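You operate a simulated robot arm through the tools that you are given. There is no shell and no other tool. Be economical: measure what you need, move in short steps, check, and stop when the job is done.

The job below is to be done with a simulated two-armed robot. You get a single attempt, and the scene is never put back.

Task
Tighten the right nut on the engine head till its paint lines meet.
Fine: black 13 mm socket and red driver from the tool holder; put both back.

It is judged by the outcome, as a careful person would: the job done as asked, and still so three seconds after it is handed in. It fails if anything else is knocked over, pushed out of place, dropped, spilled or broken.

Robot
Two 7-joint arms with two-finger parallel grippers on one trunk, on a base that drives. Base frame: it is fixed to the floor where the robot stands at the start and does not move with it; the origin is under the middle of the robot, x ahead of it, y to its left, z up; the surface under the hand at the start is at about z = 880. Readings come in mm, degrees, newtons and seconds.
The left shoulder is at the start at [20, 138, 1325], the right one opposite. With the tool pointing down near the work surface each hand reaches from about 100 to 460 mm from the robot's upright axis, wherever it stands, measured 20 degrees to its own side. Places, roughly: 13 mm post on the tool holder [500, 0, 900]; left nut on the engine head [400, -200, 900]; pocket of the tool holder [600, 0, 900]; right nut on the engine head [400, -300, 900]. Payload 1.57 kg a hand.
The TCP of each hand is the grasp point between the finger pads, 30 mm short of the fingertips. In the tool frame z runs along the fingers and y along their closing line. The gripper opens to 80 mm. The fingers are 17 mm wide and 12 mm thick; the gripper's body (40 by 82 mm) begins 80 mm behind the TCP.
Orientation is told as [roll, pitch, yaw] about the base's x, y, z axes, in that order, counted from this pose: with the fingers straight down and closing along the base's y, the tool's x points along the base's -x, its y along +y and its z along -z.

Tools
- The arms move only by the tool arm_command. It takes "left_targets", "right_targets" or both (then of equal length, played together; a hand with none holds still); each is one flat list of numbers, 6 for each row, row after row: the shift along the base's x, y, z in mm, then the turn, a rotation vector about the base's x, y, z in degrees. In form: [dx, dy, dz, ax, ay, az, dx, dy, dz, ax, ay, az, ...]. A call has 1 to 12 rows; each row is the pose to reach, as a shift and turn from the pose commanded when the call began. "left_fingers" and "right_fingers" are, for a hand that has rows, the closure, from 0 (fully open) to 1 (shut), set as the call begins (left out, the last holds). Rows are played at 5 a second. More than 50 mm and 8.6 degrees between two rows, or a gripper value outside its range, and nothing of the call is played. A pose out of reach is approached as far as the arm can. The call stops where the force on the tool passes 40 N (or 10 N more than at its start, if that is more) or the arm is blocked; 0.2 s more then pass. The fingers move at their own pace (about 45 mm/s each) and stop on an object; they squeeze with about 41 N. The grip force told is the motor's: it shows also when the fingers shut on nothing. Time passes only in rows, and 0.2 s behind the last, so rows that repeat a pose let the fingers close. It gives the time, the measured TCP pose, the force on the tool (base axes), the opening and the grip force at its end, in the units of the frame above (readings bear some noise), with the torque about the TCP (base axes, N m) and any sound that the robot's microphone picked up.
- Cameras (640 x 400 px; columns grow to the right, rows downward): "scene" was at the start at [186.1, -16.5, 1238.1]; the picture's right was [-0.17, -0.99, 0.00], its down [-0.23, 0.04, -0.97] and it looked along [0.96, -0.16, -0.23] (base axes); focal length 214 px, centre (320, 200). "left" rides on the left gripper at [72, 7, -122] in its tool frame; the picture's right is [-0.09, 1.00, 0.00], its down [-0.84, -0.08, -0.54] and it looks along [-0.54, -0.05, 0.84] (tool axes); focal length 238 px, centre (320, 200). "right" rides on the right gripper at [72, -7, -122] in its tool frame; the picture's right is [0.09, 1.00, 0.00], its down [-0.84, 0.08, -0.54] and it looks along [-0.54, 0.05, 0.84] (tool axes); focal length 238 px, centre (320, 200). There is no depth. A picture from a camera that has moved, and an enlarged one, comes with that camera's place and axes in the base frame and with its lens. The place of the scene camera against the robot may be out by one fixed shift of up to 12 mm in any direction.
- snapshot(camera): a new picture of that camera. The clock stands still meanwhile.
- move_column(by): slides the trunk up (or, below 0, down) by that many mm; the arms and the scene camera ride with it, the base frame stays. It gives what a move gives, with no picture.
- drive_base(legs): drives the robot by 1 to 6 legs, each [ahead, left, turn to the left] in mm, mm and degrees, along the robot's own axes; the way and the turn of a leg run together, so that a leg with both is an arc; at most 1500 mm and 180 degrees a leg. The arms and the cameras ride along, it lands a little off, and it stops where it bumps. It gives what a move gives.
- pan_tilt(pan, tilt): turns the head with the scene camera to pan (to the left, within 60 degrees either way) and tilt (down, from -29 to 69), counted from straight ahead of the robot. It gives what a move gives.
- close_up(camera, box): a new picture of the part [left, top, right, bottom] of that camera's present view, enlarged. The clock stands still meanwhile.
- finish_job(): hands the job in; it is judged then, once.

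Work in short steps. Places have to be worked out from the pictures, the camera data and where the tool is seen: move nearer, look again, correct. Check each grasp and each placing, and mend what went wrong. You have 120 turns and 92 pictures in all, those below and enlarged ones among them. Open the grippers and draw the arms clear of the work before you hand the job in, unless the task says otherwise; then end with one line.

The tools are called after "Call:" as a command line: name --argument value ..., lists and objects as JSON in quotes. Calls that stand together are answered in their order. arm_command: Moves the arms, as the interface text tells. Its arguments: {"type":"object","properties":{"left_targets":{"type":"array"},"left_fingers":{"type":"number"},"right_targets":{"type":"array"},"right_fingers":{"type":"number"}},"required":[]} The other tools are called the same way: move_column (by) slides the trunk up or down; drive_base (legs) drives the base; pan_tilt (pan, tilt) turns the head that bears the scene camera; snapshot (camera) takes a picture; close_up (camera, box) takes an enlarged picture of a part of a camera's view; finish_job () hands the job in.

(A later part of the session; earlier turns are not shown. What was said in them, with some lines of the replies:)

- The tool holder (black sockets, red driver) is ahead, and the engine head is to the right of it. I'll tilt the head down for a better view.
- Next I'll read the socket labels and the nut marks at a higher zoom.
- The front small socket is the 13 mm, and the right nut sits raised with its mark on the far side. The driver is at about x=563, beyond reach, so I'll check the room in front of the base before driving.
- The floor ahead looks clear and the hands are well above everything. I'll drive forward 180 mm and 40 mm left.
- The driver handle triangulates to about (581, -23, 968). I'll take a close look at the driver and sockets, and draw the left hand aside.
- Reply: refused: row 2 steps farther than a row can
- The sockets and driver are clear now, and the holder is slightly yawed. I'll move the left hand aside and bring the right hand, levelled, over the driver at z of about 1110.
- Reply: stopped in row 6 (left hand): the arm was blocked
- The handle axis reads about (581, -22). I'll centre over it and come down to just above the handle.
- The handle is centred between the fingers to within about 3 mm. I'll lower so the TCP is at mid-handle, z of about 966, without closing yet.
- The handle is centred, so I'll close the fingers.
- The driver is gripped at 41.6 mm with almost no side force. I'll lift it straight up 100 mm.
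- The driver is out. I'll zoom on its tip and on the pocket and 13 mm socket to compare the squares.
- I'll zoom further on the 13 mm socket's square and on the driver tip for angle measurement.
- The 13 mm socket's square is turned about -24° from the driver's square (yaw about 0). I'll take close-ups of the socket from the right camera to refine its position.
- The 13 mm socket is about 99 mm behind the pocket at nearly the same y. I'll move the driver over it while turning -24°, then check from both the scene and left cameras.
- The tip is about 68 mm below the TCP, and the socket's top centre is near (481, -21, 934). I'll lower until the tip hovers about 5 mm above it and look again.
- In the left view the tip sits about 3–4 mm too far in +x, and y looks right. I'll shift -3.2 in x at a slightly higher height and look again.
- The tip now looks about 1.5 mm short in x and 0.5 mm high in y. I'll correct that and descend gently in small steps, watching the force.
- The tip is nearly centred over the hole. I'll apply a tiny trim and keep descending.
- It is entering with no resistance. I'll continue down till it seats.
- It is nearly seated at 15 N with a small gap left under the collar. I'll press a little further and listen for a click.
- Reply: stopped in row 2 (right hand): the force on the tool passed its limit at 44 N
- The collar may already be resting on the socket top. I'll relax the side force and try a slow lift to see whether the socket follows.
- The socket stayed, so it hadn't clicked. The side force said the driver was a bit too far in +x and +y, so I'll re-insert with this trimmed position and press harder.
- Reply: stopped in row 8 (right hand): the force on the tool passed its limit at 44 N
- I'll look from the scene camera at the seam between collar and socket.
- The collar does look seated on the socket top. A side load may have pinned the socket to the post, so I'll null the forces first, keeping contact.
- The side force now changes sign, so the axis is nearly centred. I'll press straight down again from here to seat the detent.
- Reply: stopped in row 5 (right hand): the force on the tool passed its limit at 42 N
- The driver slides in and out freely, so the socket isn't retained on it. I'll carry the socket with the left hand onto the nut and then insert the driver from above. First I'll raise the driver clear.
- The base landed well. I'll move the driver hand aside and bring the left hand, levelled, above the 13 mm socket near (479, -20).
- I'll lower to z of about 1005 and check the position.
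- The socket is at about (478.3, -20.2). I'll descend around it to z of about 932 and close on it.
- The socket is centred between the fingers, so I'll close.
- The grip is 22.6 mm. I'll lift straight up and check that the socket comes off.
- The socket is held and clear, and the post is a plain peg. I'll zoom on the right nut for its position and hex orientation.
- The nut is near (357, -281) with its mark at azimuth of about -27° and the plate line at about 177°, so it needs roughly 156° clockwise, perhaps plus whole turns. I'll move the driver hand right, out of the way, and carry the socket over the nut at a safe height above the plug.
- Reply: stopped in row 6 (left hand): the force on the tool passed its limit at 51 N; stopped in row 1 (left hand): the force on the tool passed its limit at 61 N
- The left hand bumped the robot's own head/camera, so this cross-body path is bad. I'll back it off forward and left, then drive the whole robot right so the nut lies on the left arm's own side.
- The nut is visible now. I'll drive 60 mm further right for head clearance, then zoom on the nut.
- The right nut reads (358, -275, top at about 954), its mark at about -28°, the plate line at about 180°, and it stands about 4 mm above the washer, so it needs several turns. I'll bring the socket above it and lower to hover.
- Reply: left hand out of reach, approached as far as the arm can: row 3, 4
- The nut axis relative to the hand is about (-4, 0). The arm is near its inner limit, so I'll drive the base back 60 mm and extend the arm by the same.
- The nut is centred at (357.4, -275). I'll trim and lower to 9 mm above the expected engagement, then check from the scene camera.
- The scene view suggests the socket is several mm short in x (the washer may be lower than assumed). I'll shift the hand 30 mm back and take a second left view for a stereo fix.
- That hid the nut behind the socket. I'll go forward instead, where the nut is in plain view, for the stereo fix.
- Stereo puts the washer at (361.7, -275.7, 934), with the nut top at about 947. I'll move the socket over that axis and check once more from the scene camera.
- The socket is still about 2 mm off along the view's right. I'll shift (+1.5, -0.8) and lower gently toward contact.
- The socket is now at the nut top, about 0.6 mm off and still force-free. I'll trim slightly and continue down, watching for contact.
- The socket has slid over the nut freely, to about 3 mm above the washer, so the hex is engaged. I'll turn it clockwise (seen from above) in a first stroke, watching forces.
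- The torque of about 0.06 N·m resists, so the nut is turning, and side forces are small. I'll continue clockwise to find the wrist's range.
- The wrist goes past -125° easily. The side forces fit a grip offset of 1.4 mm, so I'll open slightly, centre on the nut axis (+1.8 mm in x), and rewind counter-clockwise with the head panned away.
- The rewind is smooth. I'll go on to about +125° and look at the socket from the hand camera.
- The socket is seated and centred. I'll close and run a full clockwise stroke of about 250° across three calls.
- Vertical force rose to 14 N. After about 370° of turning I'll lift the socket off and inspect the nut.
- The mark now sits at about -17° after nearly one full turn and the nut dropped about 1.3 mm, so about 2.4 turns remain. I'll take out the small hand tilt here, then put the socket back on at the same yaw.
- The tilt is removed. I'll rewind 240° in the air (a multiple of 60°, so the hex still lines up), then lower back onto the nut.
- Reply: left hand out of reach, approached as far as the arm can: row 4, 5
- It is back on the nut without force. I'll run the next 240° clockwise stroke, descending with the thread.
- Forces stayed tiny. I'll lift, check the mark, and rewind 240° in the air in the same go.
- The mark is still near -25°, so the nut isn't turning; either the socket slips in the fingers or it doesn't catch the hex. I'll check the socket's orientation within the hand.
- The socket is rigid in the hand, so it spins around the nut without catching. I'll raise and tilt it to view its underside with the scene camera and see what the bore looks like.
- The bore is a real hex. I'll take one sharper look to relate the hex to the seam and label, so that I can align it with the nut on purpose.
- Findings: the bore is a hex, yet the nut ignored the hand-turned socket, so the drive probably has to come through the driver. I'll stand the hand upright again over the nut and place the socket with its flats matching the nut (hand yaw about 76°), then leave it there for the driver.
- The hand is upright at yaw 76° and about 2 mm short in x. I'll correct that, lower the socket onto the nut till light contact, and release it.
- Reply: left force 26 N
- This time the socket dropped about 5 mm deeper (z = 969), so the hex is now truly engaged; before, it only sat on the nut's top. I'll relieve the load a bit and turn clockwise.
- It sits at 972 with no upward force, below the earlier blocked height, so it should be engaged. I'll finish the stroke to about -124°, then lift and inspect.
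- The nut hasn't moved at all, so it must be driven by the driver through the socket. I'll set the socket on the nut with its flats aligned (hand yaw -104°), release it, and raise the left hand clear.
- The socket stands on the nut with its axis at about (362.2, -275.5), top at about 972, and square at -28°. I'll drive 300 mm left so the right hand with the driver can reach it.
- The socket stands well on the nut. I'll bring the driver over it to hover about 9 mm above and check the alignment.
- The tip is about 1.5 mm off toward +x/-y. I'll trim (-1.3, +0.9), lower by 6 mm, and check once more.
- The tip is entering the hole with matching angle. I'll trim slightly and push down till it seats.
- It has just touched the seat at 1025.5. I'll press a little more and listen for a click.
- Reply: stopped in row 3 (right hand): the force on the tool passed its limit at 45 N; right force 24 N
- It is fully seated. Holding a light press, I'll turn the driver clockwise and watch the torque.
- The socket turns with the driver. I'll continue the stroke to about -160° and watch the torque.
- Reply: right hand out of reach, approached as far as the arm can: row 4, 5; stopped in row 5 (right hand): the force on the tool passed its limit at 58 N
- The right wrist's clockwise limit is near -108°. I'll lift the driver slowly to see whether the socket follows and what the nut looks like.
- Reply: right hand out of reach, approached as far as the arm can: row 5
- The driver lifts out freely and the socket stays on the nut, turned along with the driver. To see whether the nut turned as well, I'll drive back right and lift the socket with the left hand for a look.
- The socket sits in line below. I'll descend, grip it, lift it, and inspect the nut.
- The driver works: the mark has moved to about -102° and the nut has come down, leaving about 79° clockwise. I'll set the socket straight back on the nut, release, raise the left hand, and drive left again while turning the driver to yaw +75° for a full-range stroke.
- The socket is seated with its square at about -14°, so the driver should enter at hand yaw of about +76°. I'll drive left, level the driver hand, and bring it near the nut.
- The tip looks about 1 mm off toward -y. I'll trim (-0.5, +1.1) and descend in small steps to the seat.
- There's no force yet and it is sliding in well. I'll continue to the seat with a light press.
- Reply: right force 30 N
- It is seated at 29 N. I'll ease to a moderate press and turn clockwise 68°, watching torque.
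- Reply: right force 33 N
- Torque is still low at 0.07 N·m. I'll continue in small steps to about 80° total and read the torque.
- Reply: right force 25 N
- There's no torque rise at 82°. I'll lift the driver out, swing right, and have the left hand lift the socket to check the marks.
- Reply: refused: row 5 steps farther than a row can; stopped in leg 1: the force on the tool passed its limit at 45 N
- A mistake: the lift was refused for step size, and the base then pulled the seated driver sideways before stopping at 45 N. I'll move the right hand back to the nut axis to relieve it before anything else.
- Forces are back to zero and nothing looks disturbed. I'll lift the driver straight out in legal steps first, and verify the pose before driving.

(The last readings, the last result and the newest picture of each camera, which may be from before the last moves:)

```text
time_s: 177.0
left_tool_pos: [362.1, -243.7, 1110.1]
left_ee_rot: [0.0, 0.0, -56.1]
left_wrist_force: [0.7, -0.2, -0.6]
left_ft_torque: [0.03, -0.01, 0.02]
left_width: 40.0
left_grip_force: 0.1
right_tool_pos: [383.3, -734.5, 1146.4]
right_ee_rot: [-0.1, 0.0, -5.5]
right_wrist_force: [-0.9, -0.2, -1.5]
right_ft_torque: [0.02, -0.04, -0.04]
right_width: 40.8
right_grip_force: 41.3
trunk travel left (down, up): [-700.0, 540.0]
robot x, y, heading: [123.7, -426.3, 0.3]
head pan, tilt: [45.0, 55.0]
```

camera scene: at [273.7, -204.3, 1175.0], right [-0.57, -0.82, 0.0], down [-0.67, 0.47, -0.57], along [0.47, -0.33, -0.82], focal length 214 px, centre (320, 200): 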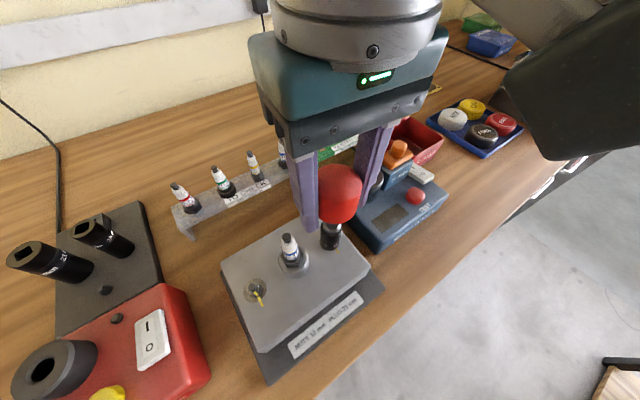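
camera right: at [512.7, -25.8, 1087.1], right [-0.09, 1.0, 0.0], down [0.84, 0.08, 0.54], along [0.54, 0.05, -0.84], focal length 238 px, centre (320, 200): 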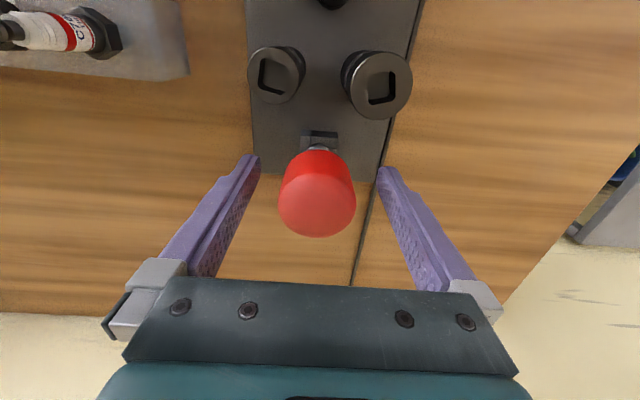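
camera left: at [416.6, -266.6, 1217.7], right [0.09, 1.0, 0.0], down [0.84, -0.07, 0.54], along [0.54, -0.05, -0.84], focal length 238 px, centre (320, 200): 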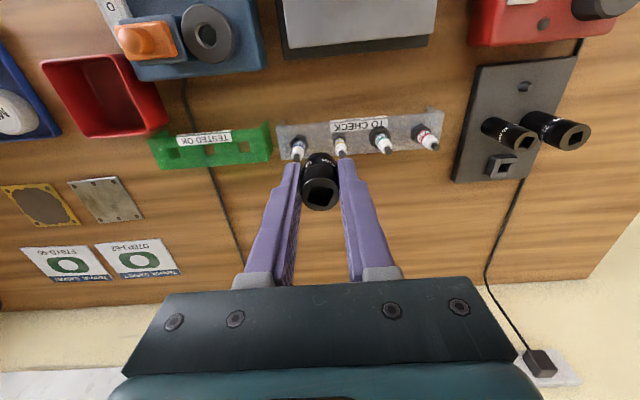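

I'll lower the left hand over the socket, grip, lift it, and look at the nut.

Call:
arm_command --left_fingers 0.45 --left_targets '[0.6, -31.7, 0, 0, 0, 0, 0.6, -31.7, -45, 0, 0, 0, 0.6, -31.7, -85, 0, 0, 0, 0.6, -31.7, -115, 0, 0, 0, 0.6, -31.7, -135, 0, 0, 0, 0.6, -31.7, -141.5, 0, 0, 0, 0.6, -31.7, -141.5, 0, 0, 0]'

Call:
arm_command --left_fingers 1 --left_targets '[0, 0, 0, 0, 0, 0, 0, 0, 0, 0, 0, 0, 0, 0, 0, 0, 0, 0, 0, 0, 0, 0, 0, 0, 0, 0, 3, 0, 0, 0, 0, 0, 20, 0, 0, 0, 0, 0, 40, 0, 0, 0, 0, 0, 60, 0, 0, 0]'

Call:
close_up --camera "scene" --box '[292, 198, 348, 246]'

```text
time_s: 178.6
left_tool_pos: [363.8, -275.5, 966.0]
left_ee_rot: [0.0, 0.1, -56.1]
left_wrist_force: [-0.3, -0.4, -0.8]
left_ft_torque: [0.02, -0.02, -0.05]
left_width: 44.2
left_grip_force: 0.1
right_tool_pos: [382.5, -734.1, 1146.6]
right_ee_rot: [-0.2, 0.0, -5.5]
right_wrist_force: [1.0, -0.1, -2.4]
right_ft_torque: [0.01, -0.05, -0.02]
right_width: 40.9
right_grip_force: 41.2
trunk travel left (down, up): [-700.0, 540.0]
robot x, y, heading: [122.2, -426.1, 0.1]
head pan, tilt: [45.0, 55.0]
```

```text
time_s: 180.4
left_tool_pos: [363.4, -276.4, 1027.3]
left_ee_rot: [0.0, 0.1, -56.3]
left_wrist_force: [0.2, 0.3, -1.0]
left_ft_torque: [-0.05, 0.01, 0.03]
left_width: 22.8
left_grip_force: 35.6
right_tool_pos: [384.1, -734.0, 1146.3]
right_ee_rot: [-0.2, 0.0, -5.4]
right_wrist_force: [-0.5, 0.7, -2.6]
right_ft_torque: [-0.01, 0.01, -0.01]
right_width: 41.3
right_grip_force: 40.4
trunk travel left (down, up): [-700.0, 540.0]
robot x, y, heading: [122.4, -426.7, 0.3]
head pan, tilt: [45.0, 55.0]
```

```text
8.33 times, centred on (320, 222) of scene
camera zoom: at [265.9, -375.9, 1175.0], right [0.71, -0.71, 0.0], down [-0.58, -0.58, -0.57], along [0.4, 0.41, -0.82], focal length 1787 px, centre (320, 17)
```

zoom: 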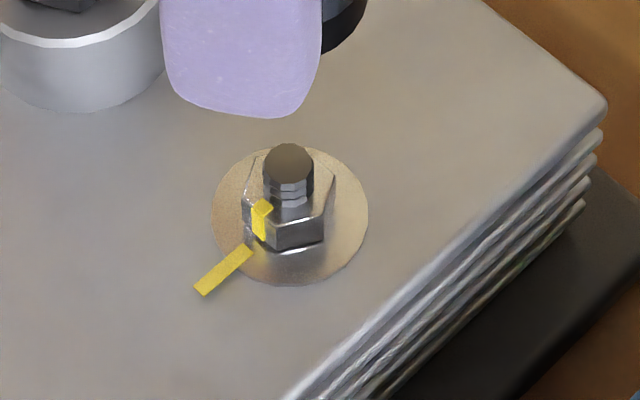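

The mark now points along the plate line. I'll take one sharp zoom to judge the last degrees.

Call:
close_up --camera "scene" --box '[304, 212, 328, 233]'

```text
16.00 times, centred on (316, 222) of scene
camera zoom: at [265.9, -375.9, 1175.0], right [0.71, -0.71, 0.0], down [-0.58, -0.58, -0.57], along [0.4, 0.41, -0.82], focal length 3432 px, centre (384, -160)
```

zoom: 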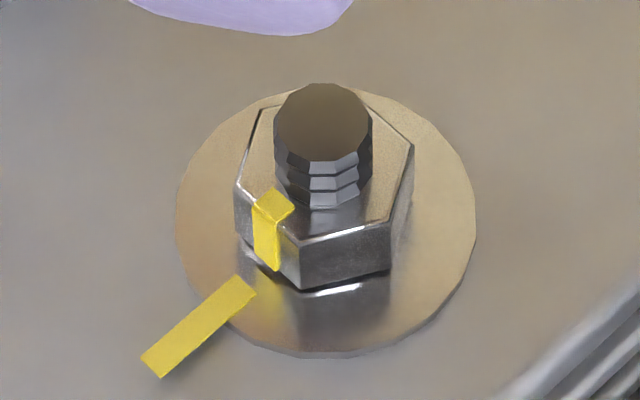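

The mark and plate line are both at azimuth 180°, so they meet. Now the tools go back: I'll raise the left hand with the socket, turn it to yaw 0, and drive left to the tool holder.

Call:
arm_command --left_targets '[0, 0, 30, 0, 0, 8, 0, 0, 60, 0, 0, 16, 0, 0, 70, 0, 0, 24, 0, 0, 70, 0, 0, 32, 0, 0, 70, 0, 0, 40, 0, 0, 70, 0, 0, 48, 0, 0, 70, 0, 0, 56.2]'

Call:
pan_tilt --pan 0 --tilt 50

```text
time_s: 182.0
left_tool_pos: [364.1, -274.6, 1098.8]
left_ee_rot: [0.0, 0.0, 0.1]
left_wrist_force: [0.2, -0.1, -1.3]
left_ft_torque: [0.02, 0.0, 0.03]
left_width: 22.8
left_grip_force: 35.6
right_tool_pos: [382.6, -734.4, 1145.3]
right_ee_rot: [-0.3, 0.0, -5.5]
right_wrist_force: [0.4, -0.1, -1.2]
right_ft_torque: [-0.02, -0.03, -0.01]
right_width: 41.3
right_grip_force: 40.8
trunk travel left (down, up): [-700.0, 540.0]
robot x, y, heading: [119.4, -427.5, 0.1]
head pan, tilt: [45.0, 55.0]
```

```text
time_s: 183.1
left_tool_pos: [364.7, -274.9, 1098.8]
left_ee_rot: [0.1, -0.1, 0.0]
left_wrist_force: [-0.4, 0.2, -0.8]
left_ft_torque: [-0.04, 0.01, 0.03]
left_width: 22.9
left_grip_force: 35.7
right_tool_pos: [383.4, -733.6, 1146.2]
right_ee_rot: [-0.1, 0.0, -5.5]
right_wrist_force: [0.2, 0.2, -0.7]
right_ft_torque: [-0.04, -0.03, 0.0]
right_width: 41.0
right_grip_force: 40.8
trunk travel left (down, up): [-700.0, 540.0]
robot x, y, heading: [121.8, -427.1, 0.1]
head pan, tilt: [0.0, 50.0]
```

Call:
drive_base --legs '[[55, 320, 0]]'

```text
time_s: 185.2
left_tool_pos: [415.0, 45.2, 1098.4]
left_ee_rot: [0.0, 0.1, 0.2]
left_wrist_force: [-0.7, 0.1, -0.7]
left_ft_torque: [-0.03, -0.02, 0.01]
left_width: 23.0
left_grip_force: 35.4
right_tool_pos: [436.4, -414.0, 1145.6]
right_ee_rot: [-0.1, -0.1, -5.4]
right_wrist_force: [0.3, 0.4, -1.5]
right_ft_torque: [0.0, 0.04, 0.01]
right_width: 40.9
right_grip_force: 41.5
trunk travel left (down, up): [-700.0, 540.0]
robot x, y, heading: [171.2, -107.3, 0.5]
head pan, tilt: [0.0, 50.0]
```

Call:
arm_command --left_targets '[20, -22, 0, 0, 0, 0, 42, -44, 0, 0, 0, 0, 62.5, -65, 0, 0, 0, 0, 62.5, -65, -45, 0, 0, 0, 62.5, -65, -80, 0, 0, 0, 62.5, -65, -80, 0, 0, 0]'

Call:
close_up --camera "left" --box '[250, 80, 390, 210]'

```text
time_s: 186.7
left_tool_pos: [476.9, -19.8, 1019.5]
left_ee_rot: [0.0, 0.0, 0.2]
left_wrist_force: [-0.5, 0.3, -1.0]
left_ft_torque: [0.01, 0.0, 0.01]
left_width: 22.8
left_grip_force: 35.4
right_tool_pos: [435.1, -414.5, 1146.6]
right_ee_rot: [-0.2, -0.1, -5.4]
right_wrist_force: [-0.2, 0.1, -2.3]
right_ft_torque: [-0.06, 0.02, -0.03]
right_width: 41.2
right_grip_force: 41.1
trunk travel left (down, up): [-700.0, 540.0]
robot x, y, heading: [173.7, -104.8, 0.1]
head pan, tilt: [0.0, 50.0]
```

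```text
3.08 times, centred on (320, 145) of left
camera zoom: at [405.3, -14.7, 1140.9], right [0.09, 1.0, 0.0], down [0.84, -0.07, 0.54], along [0.54, -0.05, -0.84], focal length 733 px, centre (320, 369)
```

zoom: 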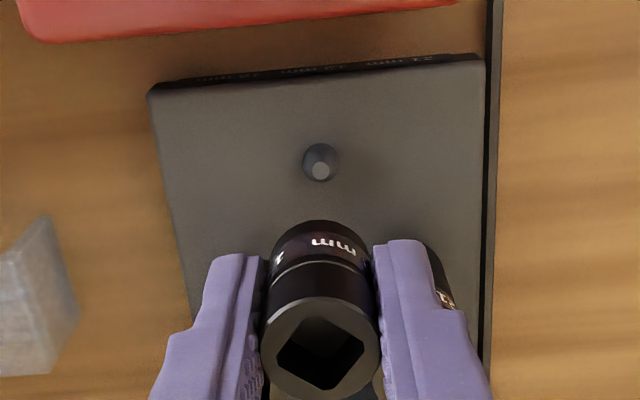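

The peg is about 1.4 mm ahead of the socket axis. I'll trim and lower onto the peg.

Call:
arm_command --left_targets '[1.4, -0.4, -30, 0, 0, 0, 1.4, -0.4, -55, 0, 0, 0, 1.4, -0.4, -70, 0, 0, 0, 1.4, -0.4, -78, 0, 0, 0, 1.4, -0.4, -82, 0, 0, 0, 1.4, -0.4, -84, 0, 0, 0, 1.4, -0.4, -86, 0, 0, 0, 1.4, -0.4, -87, 0, 0, 0]'

```text
time_s: 188.4
left_tool_pos: [478.7, -19.4, 931.2]
left_ee_rot: [0.0, -0.1, 0.2]
left_wrist_force: [-0.6, 0.2, -0.8]
left_ft_torque: [0.01, -0.02, 0.01]
left_width: 22.9
left_grip_force: 35.5
right_tool_pos: [436.2, -412.9, 1146.0]
right_ee_rot: [-0.1, 0.0, -5.4]
right_wrist_force: [0.0, 0.2, -1.9]
right_ft_torque: [0.03, 0.03, -0.01]
right_width: 40.9
right_grip_force: 41.3
trunk travel left (down, up): [-700.0, 540.0]
robot x, y, heading: [170.8, -105.5, 0.4]
head pan, tilt: [0.0, 50.0]
```

There's no force yet, so I'll lower millimetre by millimetre to touch down.

Call:
arm_command --left_targets '[0, 0, -0.7, 0, 0, 0, 0, 0, -1.4, 0, 0, 0, 0, 0, -1.4, 0, 0, 0]'

```text
time_s: 189.2
left_tool_pos: [478.7, -20.3, 931.1]
left_ee_rot: [0.0, 0.0, 0.1]
left_wrist_force: [-6.6, 1.4, 22.7]
left_ft_torque: [0.09, 0.19, 0.02]
left_width: 23.0
left_grip_force: 35.8
right_tool_pos: [436.2, -414.2, 1146.5]
right_ee_rot: [-0.2, -0.1, -5.5]
right_wrist_force: [-0.1, 0.0, -1.6]
right_ft_torque: [0.0, 0.04, 0.0]
right_width: 41.1
right_grip_force: 41.5
trunk travel left (down, up): [-700.0, 540.0]
robot x, y, heading: [174.3, -106.9, 0.1]
head pan, tilt: [0.0, 50.0]
```

It touched down at z of about 931, the original height. I'll ease off, open, and rise.

Call:
arm_command --left_targets '[-0.3, 0, 1, 0, 0, 0, -0.3, 0, 1, 0, 0, 0]'

Call:
arm_command --left_fingers 0.4 --left_targets '[0, 0, 0, 0, 0, 0, 0, 0, 0, 0, 0, 0, 0, 0, 0, 0, 0, 0, 0, 0, 15, 0, 0, 0, 0, 0, 50, 0, 0, 0, 0, 0, 95, 0, 0, 0, 0, 0, 140, 0, 0, 0, 0, 0, 180, 0, 0, 0]'

Call:
arm_command --left_targets '[-10, 30, 0, 0, 0, 0, -20, 70, 0, 0, 0, 0, -30, 110, 0, 0, 0, 0, -40, 150, 0, 0, 0, 0, -50, 190, 0, 0, 0, 0]'

```text
time_s: 189.8
left_tool_pos: [480.5, -19.5, 930.0]
left_ee_rot: [0.1, 0.0, 0.3]
left_wrist_force: [0.9, 1.3, 6.5]
left_ft_torque: [-0.05, -0.04, -0.05]
left_width: 22.6
left_grip_force: 35.3
right_tool_pos: [435.4, -413.4, 1145.4]
right_ee_rot: [-0.2, -0.2, -5.4]
right_wrist_force: [-0.2, -0.3, -1.7]
right_ft_torque: [-0.02, -0.03, 0.02]
right_width: 41.1
right_grip_force: 41.2
trunk travel left (down, up): [-700.0, 540.0]
robot x, y, heading: [171.6, -106.2, 0.2]
head pan, tilt: [0.0, 50.0]
```

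```text
time_s: 191.7
left_tool_pos: [480.5, -23.1, 1111.4]
left_ee_rot: [0.1, 0.0, 0.2]
left_wrist_force: [-0.4, -0.2, 0.7]
left_ft_torque: [0.04, -0.02, -0.01]
left_width: 47.8
left_grip_force: 0.0
right_tool_pos: [436.5, -414.1, 1146.4]
right_ee_rot: [-0.1, -0.1, -5.4]
right_wrist_force: [0.6, 0.3, -1.7]
right_ft_torque: [0.01, 0.01, -0.01]
right_width: 41.1
right_grip_force: 41.2
trunk travel left (down, up): [-700.0, 540.0]
robot x, y, heading: [174.8, -108.6, 0.4]
head pan, tilt: [0.0, 50.0]
```

```text
time_s: 192.8
left_tool_pos: [428.5, 168.3, 1112.2]
left_ee_rot: [0.1, 0.0, 0.1]
left_wrist_force: [-0.1, 0.4, -0.4]
left_ft_torque: [0.01, 0.01, -0.01]
left_width: 48.2
left_grip_force: 0.1
right_tool_pos: [437.9, -414.2, 1147.2]
right_ee_rot: [-0.2, -0.1, -5.5]
right_wrist_force: [0.2, 0.4, -2.1]
right_ft_torque: [0.04, 0.0, 0.0]
right_width: 41.0
right_grip_force: 40.9
trunk travel left (down, up): [-700.0, 540.0]
robot x, y, heading: [174.8, -105.8, 0.5]
head pan, tilt: [0.0, 50.0]
```

The socket is released on its peg. Now the driver: I'll drive left to the station used for picking it up, and bring it over the pocket at the original yaw.

Call:
drive_base --legs '[[7, 146, 0]]'

Call:
pan_tilt --pan -10 --tilt 55

Call:
arm_command --right_targets '[20, 40, 0, 0, 0, 2, 40, 80, 0, 0, 0, 4, 60, 120, 0, 0, 0, 5.5, 85, 160, 0, 0, 0, 5.5, 110, 200, 0, 0, 0, 5.5, 125, 220, 0, 0, 0, 5.5, 125, 220, 0, 0, 0, 5.5]'

```text
time_s: 194.2
left_tool_pos: [433.7, 316.6, 1113.0]
left_ee_rot: [0.0, 0.0, 0.4]
left_wrist_force: [-0.8, 0.2, 0.8]
left_ft_torque: [0.01, -0.02, -0.01]
left_width: 48.0
left_grip_force: 0.1
right_tool_pos: [442.4, -263.7, 1146.5]
right_ee_rot: [-0.2, 0.0, -5.0]
right_wrist_force: [0.4, 0.6, -2.0]
right_ft_torque: [0.03, 0.0, 0.01]
right_width: 41.0
right_grip_force: 41.0
trunk travel left (down, up): [-700.0, 540.0]
robot x, y, heading: [179.9, 39.1, 0.5]
head pan, tilt: [0.0, 50.0]
```

```text
time_s: 194.9
left_tool_pos: [433.2, 315.9, 1113.8]
left_ee_rot: [0.0, 0.0, 0.4]
left_wrist_force: [0.0, -0.5, 0.5]
left_ft_torque: [-0.02, -0.02, 0.02]
left_width: 48.1
left_grip_force: 0.0
right_tool_pos: [443.5, -265.7, 1146.1]
right_ee_rot: [-0.2, -0.2, -5.1]
right_wrist_force: [-0.5, -0.7, -0.9]
right_ft_torque: [0.02, 0.01, 0.0]
right_width: 40.9
right_grip_force: 40.3
trunk travel left (down, up): [-700.0, 540.0]
robot x, y, heading: [176.7, 41.6, 0.7]
head pan, tilt: [-10.0, 55.0]
```

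```text
time_s: 196.5
left_tool_pos: [434.3, 317.4, 1113.4]
left_ee_rot: [0.0, 0.0, 0.4]
left_wrist_force: [0.1, 0.4, -0.5]
left_ft_torque: [-0.02, 0.0, -0.01]
left_width: 47.9
left_grip_force: 0.1
right_tool_pos: [568.3, -44.2, 1145.3]
right_ee_rot: [-0.2, 0.0, 0.4]
right_wrist_force: [0.6, -0.2, -2.1]
right_ft_torque: [0.01, 0.02, 0.02]
right_width: 41.3
right_grip_force: 41.4
trunk travel left (down, up): [-700.0, 540.0]
robot x, y, heading: [179.3, 41.4, 0.7]
head pan, tilt: [-10.0, 55.0]
```

I'll bring it to 9 mm above the pocket over the original pick position, and use the last picture to check the tip against the pocket.

Call:
arm_command --right_targets '[14.4, 24.1, 0, 0.2, 0, -0.3, 14.4, 24.1, -45, 0.2, 0, -0.3, 14.4, 24.1, -90, 0.2, 0, -0.3, 14.4, 24.1, -130, 0.2, 0, -0.3, 14.4, 24.1, -160, 0.2, 0, -0.3, 14.4, 24.1, -160, 0.2, 0, -0.3, 14.4, 24.1, -160, 0.2, 0, -0.3]'

Call:
close_up --camera "scene" --box '[300, 140, 360, 240]'

```text
time_s: 198.1
left_tool_pos: [435.0, 316.4, 1112.9]
left_ee_rot: [0.0, 0.0, 0.4]
left_wrist_force: [0.4, -0.5, -0.6]
left_ft_torque: [-0.02, 0.0, 0.02]
left_width: 47.9
left_grip_force: 0.1
right_tool_pos: [581.1, -22.4, 987.7]
right_ee_rot: [0.0, -0.1, 0.1]
right_wrist_force: [0.5, -0.3, -1.8]
right_ft_torque: [0.01, 0.0, 0.0]
right_width: 41.5
right_grip_force: 40.9
trunk travel left (down, up): [-700.0, 540.0]
robot x, y, heading: [170.8, 46.4, 0.4]
head pan, tilt: [-10.0, 55.0]
```

```text
4.00 times, centred on (330, 190) of scene
camera zoom: at [344.2, 28.9, 1175.0], right [-0.17, -0.99, 0.0], down [-0.81, 0.14, -0.57], along [0.57, -0.09, -0.82], focal length 858 px, centre (280, 240)
```

zoom: 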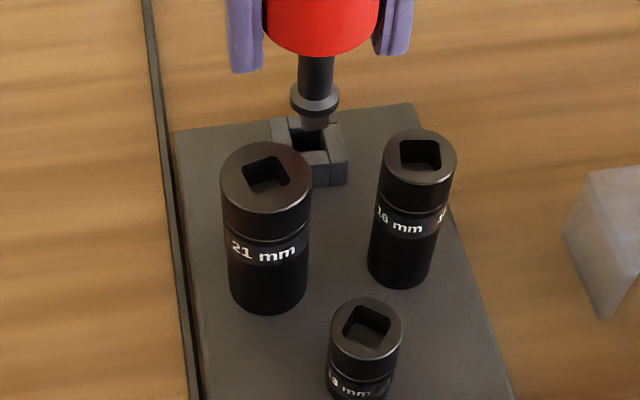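

The 13 mm socket is back on its peg, and the driver tip stands over the pocket in the same relation as when it was lifted out. I'll descend gently.

Call:
arm_command --right_targets '[0.2, 0.4, -4, 0, 0, 0, 0.2, 0.4, -8, 0, 0, 0, 0.2, 0.4, -10, 0, 0, 0, 0.2, 0.4, -12, 0, 0, 0, 0.2, 0.4, -14, 0, 0, 0, 0.2, 0.4, -16, 0, 0, 0, 0.2, 0.4, -17, 0, 0, 0, 0.2, 0.4, -18, 0, 0, 0, 0.2, 0.4, -18, 0, 0, 0]'

```text
time_s: 200.1
left_tool_pos: [434.9, 317.4, 1114.2]
left_ee_rot: [0.0, 0.1, 0.3]
left_wrist_force: [0.0, -0.3, -0.5]
left_ft_torque: [-0.02, 0.04, 0.0]
left_width: 47.7
left_grip_force: 0.1
right_tool_pos: [582.9, -20.9, 967.8]
right_ee_rot: [0.0, 0.0, 0.1]
right_wrist_force: [0.1, 0.0, -1.6]
right_ft_torque: [0.02, 0.02, -0.02]
right_width: 41.0
right_grip_force: 41.1
trunk travel left (down, up): [-700.0, 540.0]
robot x, y, heading: [183.0, 38.6, 0.3]
head pan, tilt: [-10.0, 55.0]
```

There's no resistance at 968, so the tip is inside the pocket. I'll lower the last millimetres until it just touches.

Call:
arm_command --right_targets '[0, 0, -1, 0, 0, 0, 0, 0, -2, 0, 0, 0, 0, 0, -2.5, 0, 0, 0, 0, 0, -2.5, 0, 0, 0]'

```text
time_s: 201.1
left_tool_pos: [435.1, 318.1, 1112.9]
left_ee_rot: [0.0, 0.0, 0.4]
left_wrist_force: [-0.7, -0.5, -0.2]
left_ft_torque: [-0.01, 0.0, -0.02]
left_width: 48.0
left_grip_force: 0.1
right_tool_pos: [582.6, -20.4, 966.8]
right_ee_rot: [0.0, -0.1, 0.1]
right_wrist_force: [-0.9, -0.7, -0.4]
right_ft_torque: [-0.03, -0.01, 0.01]
right_width: 41.2
right_grip_force: 40.7
trunk travel left (down, up): [-700.0, 540.0]
robot x, y, heading: [177.0, 40.7, 0.6]
head pan, tilt: [-10.0, 55.0]
```

Call:
arm_command --right_targets '[0, 0, -0.7, 0, 0, 0, 0, 0, -1.4, 0, 0, 0, 0, 0, -2, 0, 0, 0, 0, 0, -2, 0, 0, 0]'

```text
time_s: 202.1
left_tool_pos: [433.9, 316.4, 1114.1]
left_ee_rot: [-0.1, 0.0, 0.4]
left_wrist_force: [0.0, -0.1, -0.5]
left_ft_torque: [-0.02, -0.03, -0.01]
left_width: 47.8
left_grip_force: 0.1
right_tool_pos: [583.4, -19.3, 964.7]
right_ee_rot: [0.1, -0.1, 0.1]
right_wrist_force: [-12.3, -1.7, 29.6]
right_ft_torque: [0.04, 0.42, 0.02]
right_width: 41.1
right_grip_force: 41.5
trunk travel left (down, up): [-700.0, 540.0]
robot x, y, heading: [176.2, 40.6, 0.3]
head pan, tilt: [-10.0, 55.0]
```

It is seated at the original height. I'll ease the load, open the fingers fully, and rise straight up.

Call:
arm_command --right_targets '[-0.3, 0, 1.4, 0, 0, 0, -0.3, 0, 1.4, 0, 0, 0]'

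Call:
arm_command --right_fingers 0 --right_targets '[0, 0, 0, 0, 0, 0, 0, 0, 0, 0, 0, 0, 0, 0, 0, 0, 0, 0, 0, 0, 0, 0, 0, 0, 0, 0, 0, 0, 0, 0, 0, 0, 20, 0, 0, 0, 0, 0, 60, 0, 0, 0, 0, 0, 105, 0, 0, 0, 0, 0, 150, 0, 0, 0]'

```text
time_s: 202.7
left_tool_pos: [434.6, 316.7, 1113.9]
left_ee_rot: [0.1, 0.0, 0.3]
left_wrist_force: [-0.1, -0.1, -1.0]
left_ft_torque: [-0.01, 0.0, 0.0]
left_width: 47.6
left_grip_force: 0.1
right_tool_pos: [584.0, -19.2, 965.9]
right_ee_rot: [-0.1, -0.1, 0.2]
right_wrist_force: [-8.0, 0.6, 19.3]
right_ft_torque: [0.03, 0.24, 0.02]
right_width: 40.9
right_grip_force: 40.8
trunk travel left (down, up): [-700.0, 540.0]
robot x, y, heading: [181.3, 37.7, 0.7]
head pan, tilt: [-10.0, 55.0]
```

```text
time_s: 204.7
left_tool_pos: [433.2, 316.6, 1113.6]
left_ee_rot: [0.0, -0.1, 0.3]
left_wrist_force: [-0.3, -0.5, -0.4]
left_ft_torque: [0.03, 0.0, 0.0]
left_width: 48.1
left_grip_force: 0.0
right_tool_pos: [583.2, -20.9, 1113.6]
right_ee_rot: [-0.1, 0.1, 0.0]
right_wrist_force: [-0.5, 0.1, 0.8]
right_ft_torque: [-0.01, -0.01, 0.02]
right_width: 79.7
right_grip_force: 0.1
trunk travel left (down, up): [-700.0, 540.0]
robot x, y, heading: [176.3, 42.8, 0.5]
head pan, tilt: [-10.0, 55.0]
```

Both tools are back. I'll draw the right arm clear to the right, open the left gripper, and try a last look if a picture remains.

Call:
arm_command --right_targets '[-20, -40, 10, 0, 0, 0, -40, -80, 20, 0, 0, 0, -55, -125, 30, 0, 0, 0, -70, -165, 40, 0, 0, 0, -80, -205, 50, 0, 0, 0]' --left_targets '[0, 0, 10, 0, 0, 0, 0, 0, 20, 0, 0, 0, 0, 0, 30, 0, 0, 0, 0, 0, 30, 0, 0, 0, 0, 0, 30, 0, 0, 0]' --left_fingers 0

Call:
snapshot --camera "scene"

```text
time_s: 205.9
left_tool_pos: [433.6, 317.5, 1142.6]
left_ee_rot: [0.0, -0.1, 0.4]
left_wrist_force: [0.1, -0.1, -0.1]
left_ft_torque: [-0.04, 0.0, 0.02]
left_width: 80.0
left_grip_force: 0.1
right_tool_pos: [503.4, -229.3, 1165.9]
right_ee_rot: [0.0, -0.1, 0.1]
right_wrist_force: [0.1, 0.2, -0.4]
right_ft_torque: [0.0, -0.01, 0.01]
right_width: 80.0
right_grip_force: 0.1
trunk travel left (down, up): [-700.0, 540.0]
robot x, y, heading: [179.3, 42.1, 0.6]
head pan, tilt: [-10.0, 55.0]
```

```text
refused: no pictures are left
```

The nut marks meet, both tools are back, and the arms are clear with grippers open, so I'm handing the job in.

Call:
finish_job

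```text
The job is handed in.
```

The right nut is tightened until its paint lines meet (both at about 180°), the 13 mm socket is back on its post and the red driver is back in its pocket; I had no pictures left to look at the driver after releasing it.
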